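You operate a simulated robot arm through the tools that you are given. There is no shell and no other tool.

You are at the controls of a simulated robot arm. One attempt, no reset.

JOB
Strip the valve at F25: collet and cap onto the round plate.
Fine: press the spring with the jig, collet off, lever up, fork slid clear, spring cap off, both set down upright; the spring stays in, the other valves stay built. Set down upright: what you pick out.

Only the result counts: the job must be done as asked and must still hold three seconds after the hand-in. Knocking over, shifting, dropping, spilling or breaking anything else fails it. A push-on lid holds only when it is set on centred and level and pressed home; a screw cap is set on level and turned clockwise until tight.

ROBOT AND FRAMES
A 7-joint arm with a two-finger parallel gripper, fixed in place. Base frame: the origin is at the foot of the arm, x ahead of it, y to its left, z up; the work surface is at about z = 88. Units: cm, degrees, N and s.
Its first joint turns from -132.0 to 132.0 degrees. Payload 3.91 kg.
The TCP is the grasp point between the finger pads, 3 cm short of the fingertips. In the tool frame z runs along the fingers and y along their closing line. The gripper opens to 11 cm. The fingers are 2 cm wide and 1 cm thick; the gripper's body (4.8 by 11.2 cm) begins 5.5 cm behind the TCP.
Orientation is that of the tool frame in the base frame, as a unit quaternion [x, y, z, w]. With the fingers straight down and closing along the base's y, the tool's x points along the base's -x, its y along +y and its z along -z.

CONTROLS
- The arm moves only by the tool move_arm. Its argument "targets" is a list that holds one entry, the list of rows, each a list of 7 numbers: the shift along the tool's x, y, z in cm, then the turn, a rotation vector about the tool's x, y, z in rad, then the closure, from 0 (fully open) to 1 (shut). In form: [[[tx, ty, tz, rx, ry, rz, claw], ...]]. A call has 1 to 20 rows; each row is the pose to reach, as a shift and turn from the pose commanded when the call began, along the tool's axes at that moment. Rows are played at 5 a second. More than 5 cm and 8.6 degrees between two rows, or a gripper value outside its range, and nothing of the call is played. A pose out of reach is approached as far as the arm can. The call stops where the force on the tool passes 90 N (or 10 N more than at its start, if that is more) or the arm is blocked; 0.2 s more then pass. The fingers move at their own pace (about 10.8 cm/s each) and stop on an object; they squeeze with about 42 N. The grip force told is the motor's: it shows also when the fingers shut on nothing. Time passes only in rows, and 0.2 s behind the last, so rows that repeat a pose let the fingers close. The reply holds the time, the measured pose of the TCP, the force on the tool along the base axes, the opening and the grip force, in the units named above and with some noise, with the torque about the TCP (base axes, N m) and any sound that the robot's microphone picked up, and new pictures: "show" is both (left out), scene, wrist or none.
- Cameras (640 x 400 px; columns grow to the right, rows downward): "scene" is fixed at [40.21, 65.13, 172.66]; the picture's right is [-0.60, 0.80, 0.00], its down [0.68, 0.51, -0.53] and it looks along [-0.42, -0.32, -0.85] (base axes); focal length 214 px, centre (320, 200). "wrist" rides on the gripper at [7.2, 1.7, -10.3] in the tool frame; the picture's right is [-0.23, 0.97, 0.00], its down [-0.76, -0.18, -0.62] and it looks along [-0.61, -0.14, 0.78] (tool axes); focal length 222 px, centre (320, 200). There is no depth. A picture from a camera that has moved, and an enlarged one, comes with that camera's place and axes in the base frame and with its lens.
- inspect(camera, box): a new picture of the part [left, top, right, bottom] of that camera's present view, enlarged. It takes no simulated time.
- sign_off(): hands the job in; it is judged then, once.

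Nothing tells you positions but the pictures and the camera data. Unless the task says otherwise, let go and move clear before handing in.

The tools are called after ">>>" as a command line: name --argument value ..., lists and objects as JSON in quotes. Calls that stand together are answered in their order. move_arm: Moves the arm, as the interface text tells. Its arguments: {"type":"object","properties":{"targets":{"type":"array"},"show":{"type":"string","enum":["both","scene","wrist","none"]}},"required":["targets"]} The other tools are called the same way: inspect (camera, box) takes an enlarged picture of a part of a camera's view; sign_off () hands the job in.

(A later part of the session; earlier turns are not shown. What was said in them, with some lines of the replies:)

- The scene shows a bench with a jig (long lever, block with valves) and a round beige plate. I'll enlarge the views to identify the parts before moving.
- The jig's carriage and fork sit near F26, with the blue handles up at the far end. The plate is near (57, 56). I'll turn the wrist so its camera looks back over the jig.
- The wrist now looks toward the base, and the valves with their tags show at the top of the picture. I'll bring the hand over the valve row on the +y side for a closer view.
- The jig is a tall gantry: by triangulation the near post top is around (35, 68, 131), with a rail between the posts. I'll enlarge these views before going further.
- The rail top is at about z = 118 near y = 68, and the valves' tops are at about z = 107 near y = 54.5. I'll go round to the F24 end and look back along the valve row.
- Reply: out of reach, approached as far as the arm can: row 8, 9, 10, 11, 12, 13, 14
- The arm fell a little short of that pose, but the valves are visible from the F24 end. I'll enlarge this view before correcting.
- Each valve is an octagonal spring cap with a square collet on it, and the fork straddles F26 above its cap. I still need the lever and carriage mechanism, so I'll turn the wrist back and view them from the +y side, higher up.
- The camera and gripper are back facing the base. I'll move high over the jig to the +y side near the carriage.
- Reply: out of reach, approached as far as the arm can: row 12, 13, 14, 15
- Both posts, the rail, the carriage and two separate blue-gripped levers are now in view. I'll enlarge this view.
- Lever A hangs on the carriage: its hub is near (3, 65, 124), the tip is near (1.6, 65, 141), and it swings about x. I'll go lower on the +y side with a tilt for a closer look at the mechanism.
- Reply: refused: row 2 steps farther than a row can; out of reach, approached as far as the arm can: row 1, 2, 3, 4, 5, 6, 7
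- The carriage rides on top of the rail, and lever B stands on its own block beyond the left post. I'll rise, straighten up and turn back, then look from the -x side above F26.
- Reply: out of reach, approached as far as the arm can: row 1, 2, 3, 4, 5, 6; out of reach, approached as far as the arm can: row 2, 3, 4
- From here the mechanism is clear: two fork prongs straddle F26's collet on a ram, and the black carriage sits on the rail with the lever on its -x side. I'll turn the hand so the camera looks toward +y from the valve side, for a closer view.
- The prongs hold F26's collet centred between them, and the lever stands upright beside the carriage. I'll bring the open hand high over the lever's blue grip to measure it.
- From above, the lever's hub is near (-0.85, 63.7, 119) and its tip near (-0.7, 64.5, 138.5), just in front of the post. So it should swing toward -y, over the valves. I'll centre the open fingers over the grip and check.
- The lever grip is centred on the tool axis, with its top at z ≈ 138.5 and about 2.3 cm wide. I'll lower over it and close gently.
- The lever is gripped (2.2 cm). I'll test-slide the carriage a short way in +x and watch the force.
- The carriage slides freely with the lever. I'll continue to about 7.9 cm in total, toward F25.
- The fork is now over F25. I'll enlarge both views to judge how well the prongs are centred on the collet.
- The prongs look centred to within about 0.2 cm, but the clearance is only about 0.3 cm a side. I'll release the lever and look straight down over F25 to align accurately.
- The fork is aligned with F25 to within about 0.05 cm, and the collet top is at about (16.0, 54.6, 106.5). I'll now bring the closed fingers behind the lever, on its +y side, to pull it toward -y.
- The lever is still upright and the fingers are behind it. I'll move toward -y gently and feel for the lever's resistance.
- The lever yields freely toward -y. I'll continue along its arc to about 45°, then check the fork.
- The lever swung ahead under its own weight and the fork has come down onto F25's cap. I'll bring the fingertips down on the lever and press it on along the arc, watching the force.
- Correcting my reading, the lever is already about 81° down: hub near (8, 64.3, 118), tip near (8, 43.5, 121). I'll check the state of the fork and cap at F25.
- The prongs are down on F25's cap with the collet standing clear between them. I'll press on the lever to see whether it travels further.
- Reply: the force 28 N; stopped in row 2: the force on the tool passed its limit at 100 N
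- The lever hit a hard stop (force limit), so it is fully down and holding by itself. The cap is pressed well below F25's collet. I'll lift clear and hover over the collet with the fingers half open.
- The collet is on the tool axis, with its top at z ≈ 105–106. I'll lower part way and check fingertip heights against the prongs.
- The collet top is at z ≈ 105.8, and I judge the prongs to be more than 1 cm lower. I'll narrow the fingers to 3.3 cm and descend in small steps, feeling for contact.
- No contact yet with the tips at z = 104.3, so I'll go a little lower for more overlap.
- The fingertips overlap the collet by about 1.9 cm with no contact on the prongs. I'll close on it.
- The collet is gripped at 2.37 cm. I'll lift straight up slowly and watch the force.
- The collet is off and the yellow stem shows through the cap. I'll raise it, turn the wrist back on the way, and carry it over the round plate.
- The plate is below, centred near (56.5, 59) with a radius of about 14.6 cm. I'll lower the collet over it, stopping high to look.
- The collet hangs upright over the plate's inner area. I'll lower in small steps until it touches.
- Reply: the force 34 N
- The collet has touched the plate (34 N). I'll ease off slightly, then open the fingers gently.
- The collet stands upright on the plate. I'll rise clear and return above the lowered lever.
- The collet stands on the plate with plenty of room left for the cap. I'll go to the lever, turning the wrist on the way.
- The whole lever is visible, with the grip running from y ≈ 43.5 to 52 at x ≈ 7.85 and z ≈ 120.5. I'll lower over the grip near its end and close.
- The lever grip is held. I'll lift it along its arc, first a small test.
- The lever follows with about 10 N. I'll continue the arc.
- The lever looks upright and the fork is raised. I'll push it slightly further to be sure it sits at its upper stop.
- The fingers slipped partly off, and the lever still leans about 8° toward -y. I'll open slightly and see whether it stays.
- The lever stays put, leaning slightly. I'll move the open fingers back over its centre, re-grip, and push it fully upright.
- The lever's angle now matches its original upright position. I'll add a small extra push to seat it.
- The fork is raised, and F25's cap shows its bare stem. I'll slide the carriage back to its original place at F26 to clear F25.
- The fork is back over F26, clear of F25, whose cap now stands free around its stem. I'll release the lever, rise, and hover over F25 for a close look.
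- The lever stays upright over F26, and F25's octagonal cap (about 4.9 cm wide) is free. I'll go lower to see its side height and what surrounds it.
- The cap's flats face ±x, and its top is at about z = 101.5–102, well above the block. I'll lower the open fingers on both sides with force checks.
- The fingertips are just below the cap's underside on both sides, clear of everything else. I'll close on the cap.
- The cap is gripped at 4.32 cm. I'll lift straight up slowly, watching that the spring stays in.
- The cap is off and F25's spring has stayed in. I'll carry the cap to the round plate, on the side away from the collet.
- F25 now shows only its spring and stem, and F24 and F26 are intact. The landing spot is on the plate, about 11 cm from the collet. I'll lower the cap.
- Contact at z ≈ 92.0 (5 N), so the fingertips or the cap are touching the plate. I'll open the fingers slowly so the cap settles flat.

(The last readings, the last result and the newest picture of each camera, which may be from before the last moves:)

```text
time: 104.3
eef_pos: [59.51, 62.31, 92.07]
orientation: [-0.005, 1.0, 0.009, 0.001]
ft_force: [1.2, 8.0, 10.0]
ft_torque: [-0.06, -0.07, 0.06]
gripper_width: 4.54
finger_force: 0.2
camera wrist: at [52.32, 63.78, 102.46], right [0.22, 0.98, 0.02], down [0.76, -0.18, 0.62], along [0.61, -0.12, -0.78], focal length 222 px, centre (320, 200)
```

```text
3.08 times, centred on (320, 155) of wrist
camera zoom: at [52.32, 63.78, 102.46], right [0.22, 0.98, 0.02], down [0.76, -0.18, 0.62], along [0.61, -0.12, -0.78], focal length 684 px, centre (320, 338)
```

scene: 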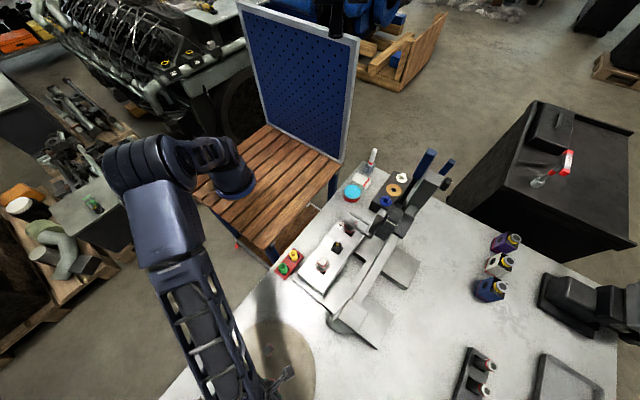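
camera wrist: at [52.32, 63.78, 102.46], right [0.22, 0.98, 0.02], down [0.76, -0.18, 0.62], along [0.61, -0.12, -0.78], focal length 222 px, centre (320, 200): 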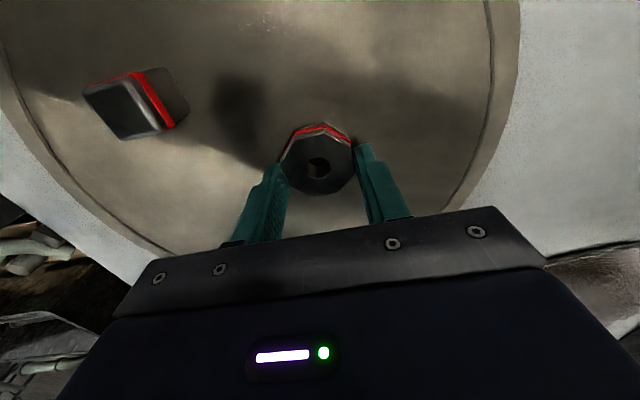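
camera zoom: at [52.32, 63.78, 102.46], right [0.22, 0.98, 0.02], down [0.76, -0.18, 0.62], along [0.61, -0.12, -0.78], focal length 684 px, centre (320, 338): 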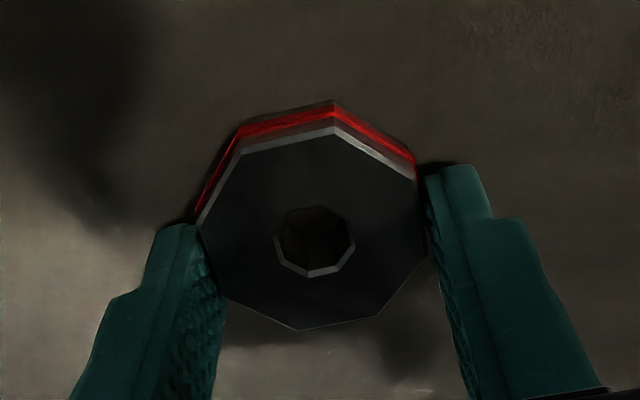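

The cap dropped the last few millimetres and lies flat. The fingertips are rubbing the plate, so I'll lift a little first, then open wider and rise.

>>> move_arm --targets '[[[0, 0, -0.15, 0, 0, 0, 0.56], [0, 0, -0.3, 0, 0, 0, 0.56], [0, 0, -0.3, 0, 0, 0, 0.5], [0, 0, -0.3, 0, 0, 0, 0.42], [0, 0, -0.3, 0, 0, 0, 0.42]]]' --show "wrist"

>>> inspect --camera "wrist" --box '[240, 90, 400, 220]'

```text
time: 105.5
eef_pos: [59.48, 62.32, 92.33]
orientation: [-0.004, 1.0, 0.007, 0.001]
ft_force: [-0.1, -0.3, 0.0]
ft_torque: [-0.03, 0.01, -0.01]
gripper_width: 6.4
finger_force: 0.1
camera wrist: at [52.35, 63.73, 102.73], right [0.22, 0.98, 0.01], down [0.76, -0.18, 0.62], along [0.61, -0.12, -0.78], focal length 222 px, centre (320, 200)
```

wrist: 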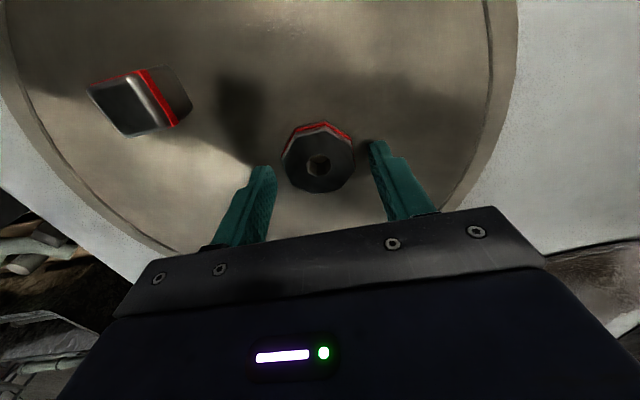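

```text
3.08 times, centred on (320, 155) of wrist
camera zoom: at [52.35, 63.73, 102.73], right [0.22, 0.98, 0.01], down [0.76, -0.18, 0.62], along [0.61, -0.12, -0.78], focal length 684 px, centre (320, 338)
```

zoom: 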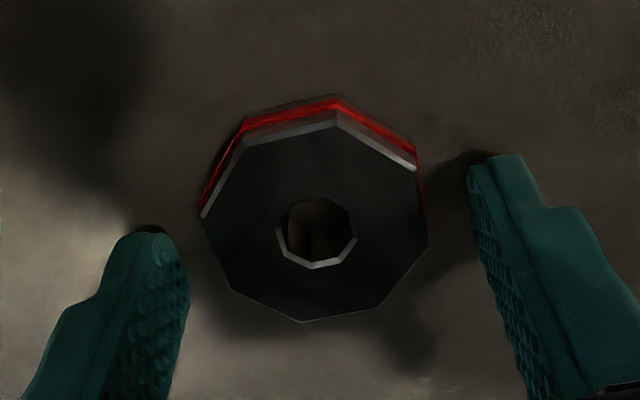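

The cap lies flat on the plate. I'll rise straight up and move clear, then check the whole scene.

>>> move_arm --targets '[[[0, 0, -2, 0, 0, 0, 0.42], [0, 0, -5, 0, 0, 0, 0.42], [0, 0, -9.5, 0, 0, 0, 0.42], [0, 0, -14, 0, 0, 0, 0.42], [0, 0, -18.5, 0, 0, 0, 0.42], [0, 0, -23, 0, 0, 0, 0.42], [0, 0, -27.5, 0, 0, 0, 0.42], [0, 0, -32, 0, 0, 0, 0.42], [0, 0, -36, 0, 0, 0, 0.42], [4, -2, -37, 0, 0, 0, 0.42], [8, -5, -38, 0, 0, 0, 0.42]]]'

>>> inspect --camera "wrist" --box '[240, 0, 460, 180]'

>>> inspect --camera "scene" --box '[290, 140, 470, 290]'

>>> inspect --camera "scene" --box '[180, 300, 380, 400]'

```text
refused: row 11 steps farther than a row can; nothing moved
```

```text
2.22 times, centred on (350, 90) of wrist
camera zoom: at [52.35, 63.73, 102.73], right [0.22, 0.98, 0.01], down [0.76, -0.18, 0.62], along [0.61, -0.12, -0.78], focal length 494 px, centre (253, 444)
```

zoom: 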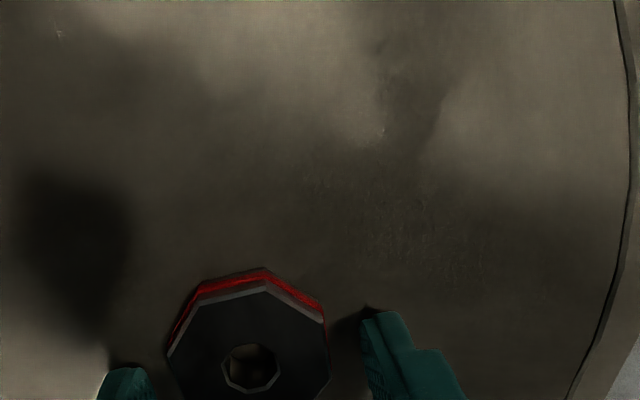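

```text
2.67 times, centred on (380, 215) of scene
camera zoom: at [40.21, 65.13, 172.66], right [-0.6, 0.8, 0.0], down [0.68, 0.51, -0.53], along [-0.42, -0.32, -0.85], focal length 572 px, centre (160, 160)
```

zoom: 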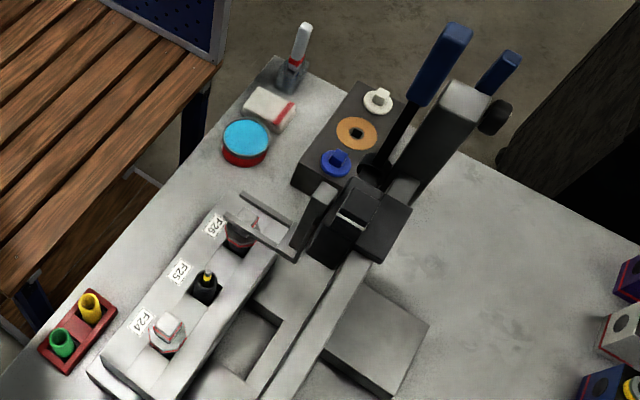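

```text
3.20 times, centred on (280, 350) of scene
camera zoom: at [40.21, 65.13, 172.66], right [-0.6, 0.8, 0.0], down [0.68, 0.51, -0.53], along [-0.42, -0.32, -0.85], focal length 686 px, centre (448, -280)
```

zoom: 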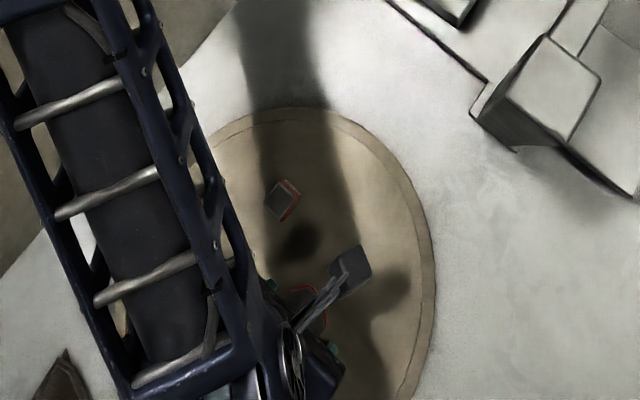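

>>> move_arm --targets '[[[0, 0, -2, 0, 0, 0, 0.42], [0, 0, -5, 0, 0, 0, 0.42], [0, 0, -9.5, 0, 0, 0, 0.42], [0, 0, -14, 0, 0, 0, 0.42], [0, 0, -18.5, 0, 0, 0, 0.42], [0, 0, -23, 0, 0, 0, 0.42], [0, 0, -27.5, 0, 0, 0, 0.42], [0, 0, -32, 0, 0, 0, 0.42], [0, 0, -36, 0, 0, 0, 0.42], [3, -2, -37, 0, 0, 0, 0.42], [6, -5, -38, 0, 0, 0, 0.42]]]'

>>> inspect --camera "wrist" --box '[240, 0, 460, 180]'

>>> inspect --camera "scene" --box '[290, 140, 470, 290]'

>>> inspect --camera "scene" --box '[180, 300, 380, 400]'

```text
time: 108.0
eef_pos: [53.59, 56.53, 130.06]
orientation: [-0.005, 1.0, 0.006, -0.001]
ft_force: [0.5, 0.8, -1.5]
ft_torque: [-0.03, 0.05, 0.01]
gripper_width: 6.38
finger_force: 0.1
camera wrist: at [46.37, 58.13, 140.44], right [0.22, 0.98, 0.01], down [0.76, -0.18, 0.62], along [0.61, -0.13, -0.78], focal length 222 px, centre (320, 200)
```

scene: 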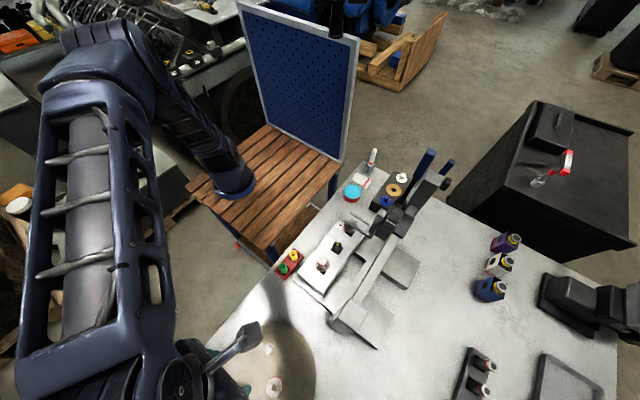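
wrist: 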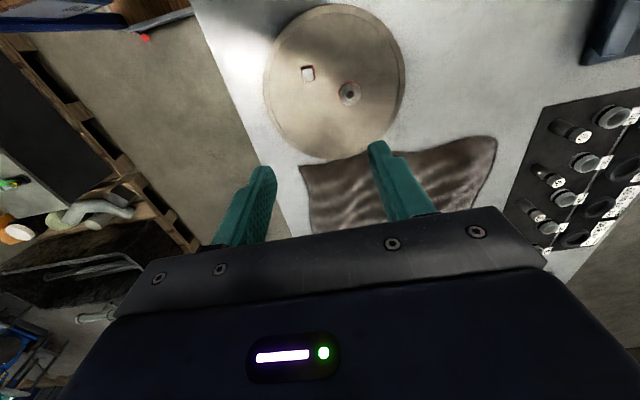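

```text
2.22 times, centred on (350, 90) of wrist
camera zoom: at [46.37, 58.13, 140.44], right [0.22, 0.98, 0.01], down [0.76, -0.18, 0.62], along [0.61, -0.13, -0.78], focal length 494 px, centre (253, 444)
```

zoom: 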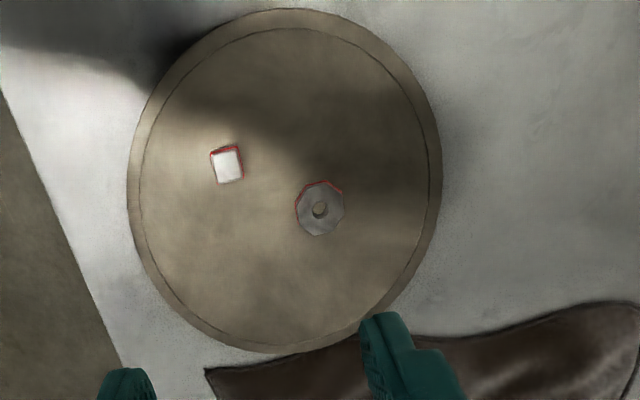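

```text
2.67 times, centred on (380, 215) of scene
camera zoom: at [40.21, 65.13, 172.66], right [-0.6, 0.8, 0.0], down [0.68, 0.51, -0.53], along [-0.42, -0.32, -0.85], focal length 572 px, centre (160, 160)
```

zoom: 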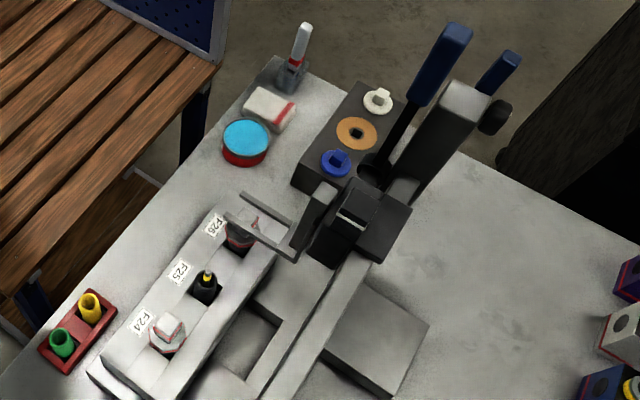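

```text
3.20 times, centred on (280, 350) of scene
camera zoom: at [40.21, 65.13, 172.66], right [-0.6, 0.8, 0.0], down [0.68, 0.51, -0.53], along [-0.42, -0.32, -0.85], focal length 686 px, centre (448, -280)
```

zoom: 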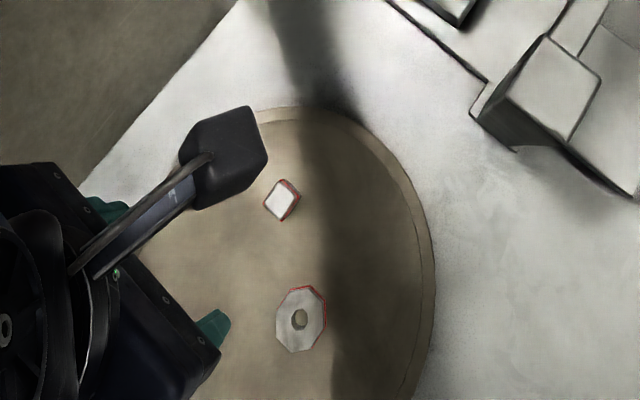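

Both parts sit upright on the plate, F25 holds only its spring and stem, and the lever is up with the fork at its original place. One last close look at the valves before handing in.

>>> inspect --camera "scene" --box '[310, 210, 390, 280]'

>>> inspect --camera "wrist" --box '[290, 50, 380, 120]'

```text
5.71 times, centred on (350, 245) of scene
camera zoom: at [40.21, 65.13, 172.66], right [-0.6, 0.8, 0.0], down [0.68, 0.51, -0.53], along [-0.42, -0.32, -0.85], focal length 1226 px, centre (149, -57)
```

zoom: 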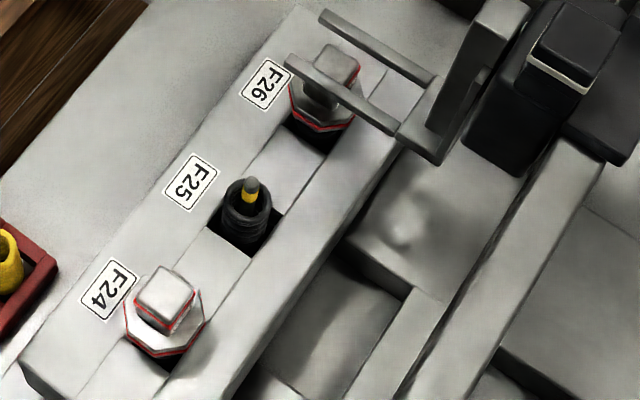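

```text
5.71 times, centred on (335, 85) of wrist
camera zoom: at [46.37, 58.13, 140.44], right [0.22, 0.98, 0.01], down [0.76, -0.18, 0.62], along [0.61, -0.13, -0.78], focal length 1269 px, centre (234, 857)
```

zoom: 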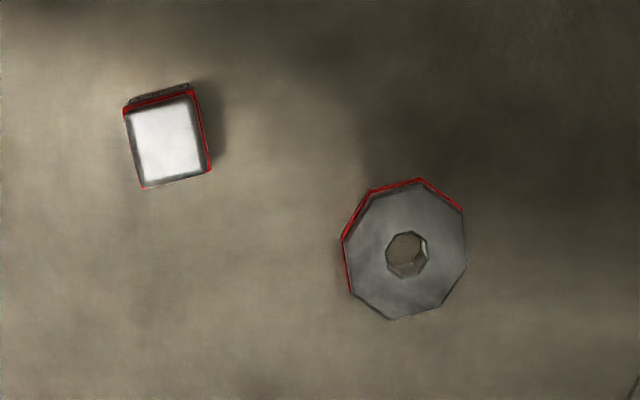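

F25 is stripped with its spring and stem still in, F24 and F26 are still built, and the collet and cap stand upright on the round plate. The lever is up, the fork is clear of F25, and the hand is clear, so I'm handing in.

>>> sign_off

```text
The job is handed in.
```

The valve at F25 is stripped, and the collet and spring cap both stand upright on the round plate. I handed the job in after a last close look, but the reply did not say whether it passed.

- **F25:** only the spring and stem remain in the head.
- **Other valves:** F24 and F26 are still fully built.
- **Jig:** the lever is back up. The fork is back at its starting place over F26, clear of F25.
- **Setting down:** the cap dropped the last few millimetres onto the plate when I let go, and it landed flat. One fingertip rubbed the plate as the fingers opened, and I saw no sign afterwards that the plate had moved.
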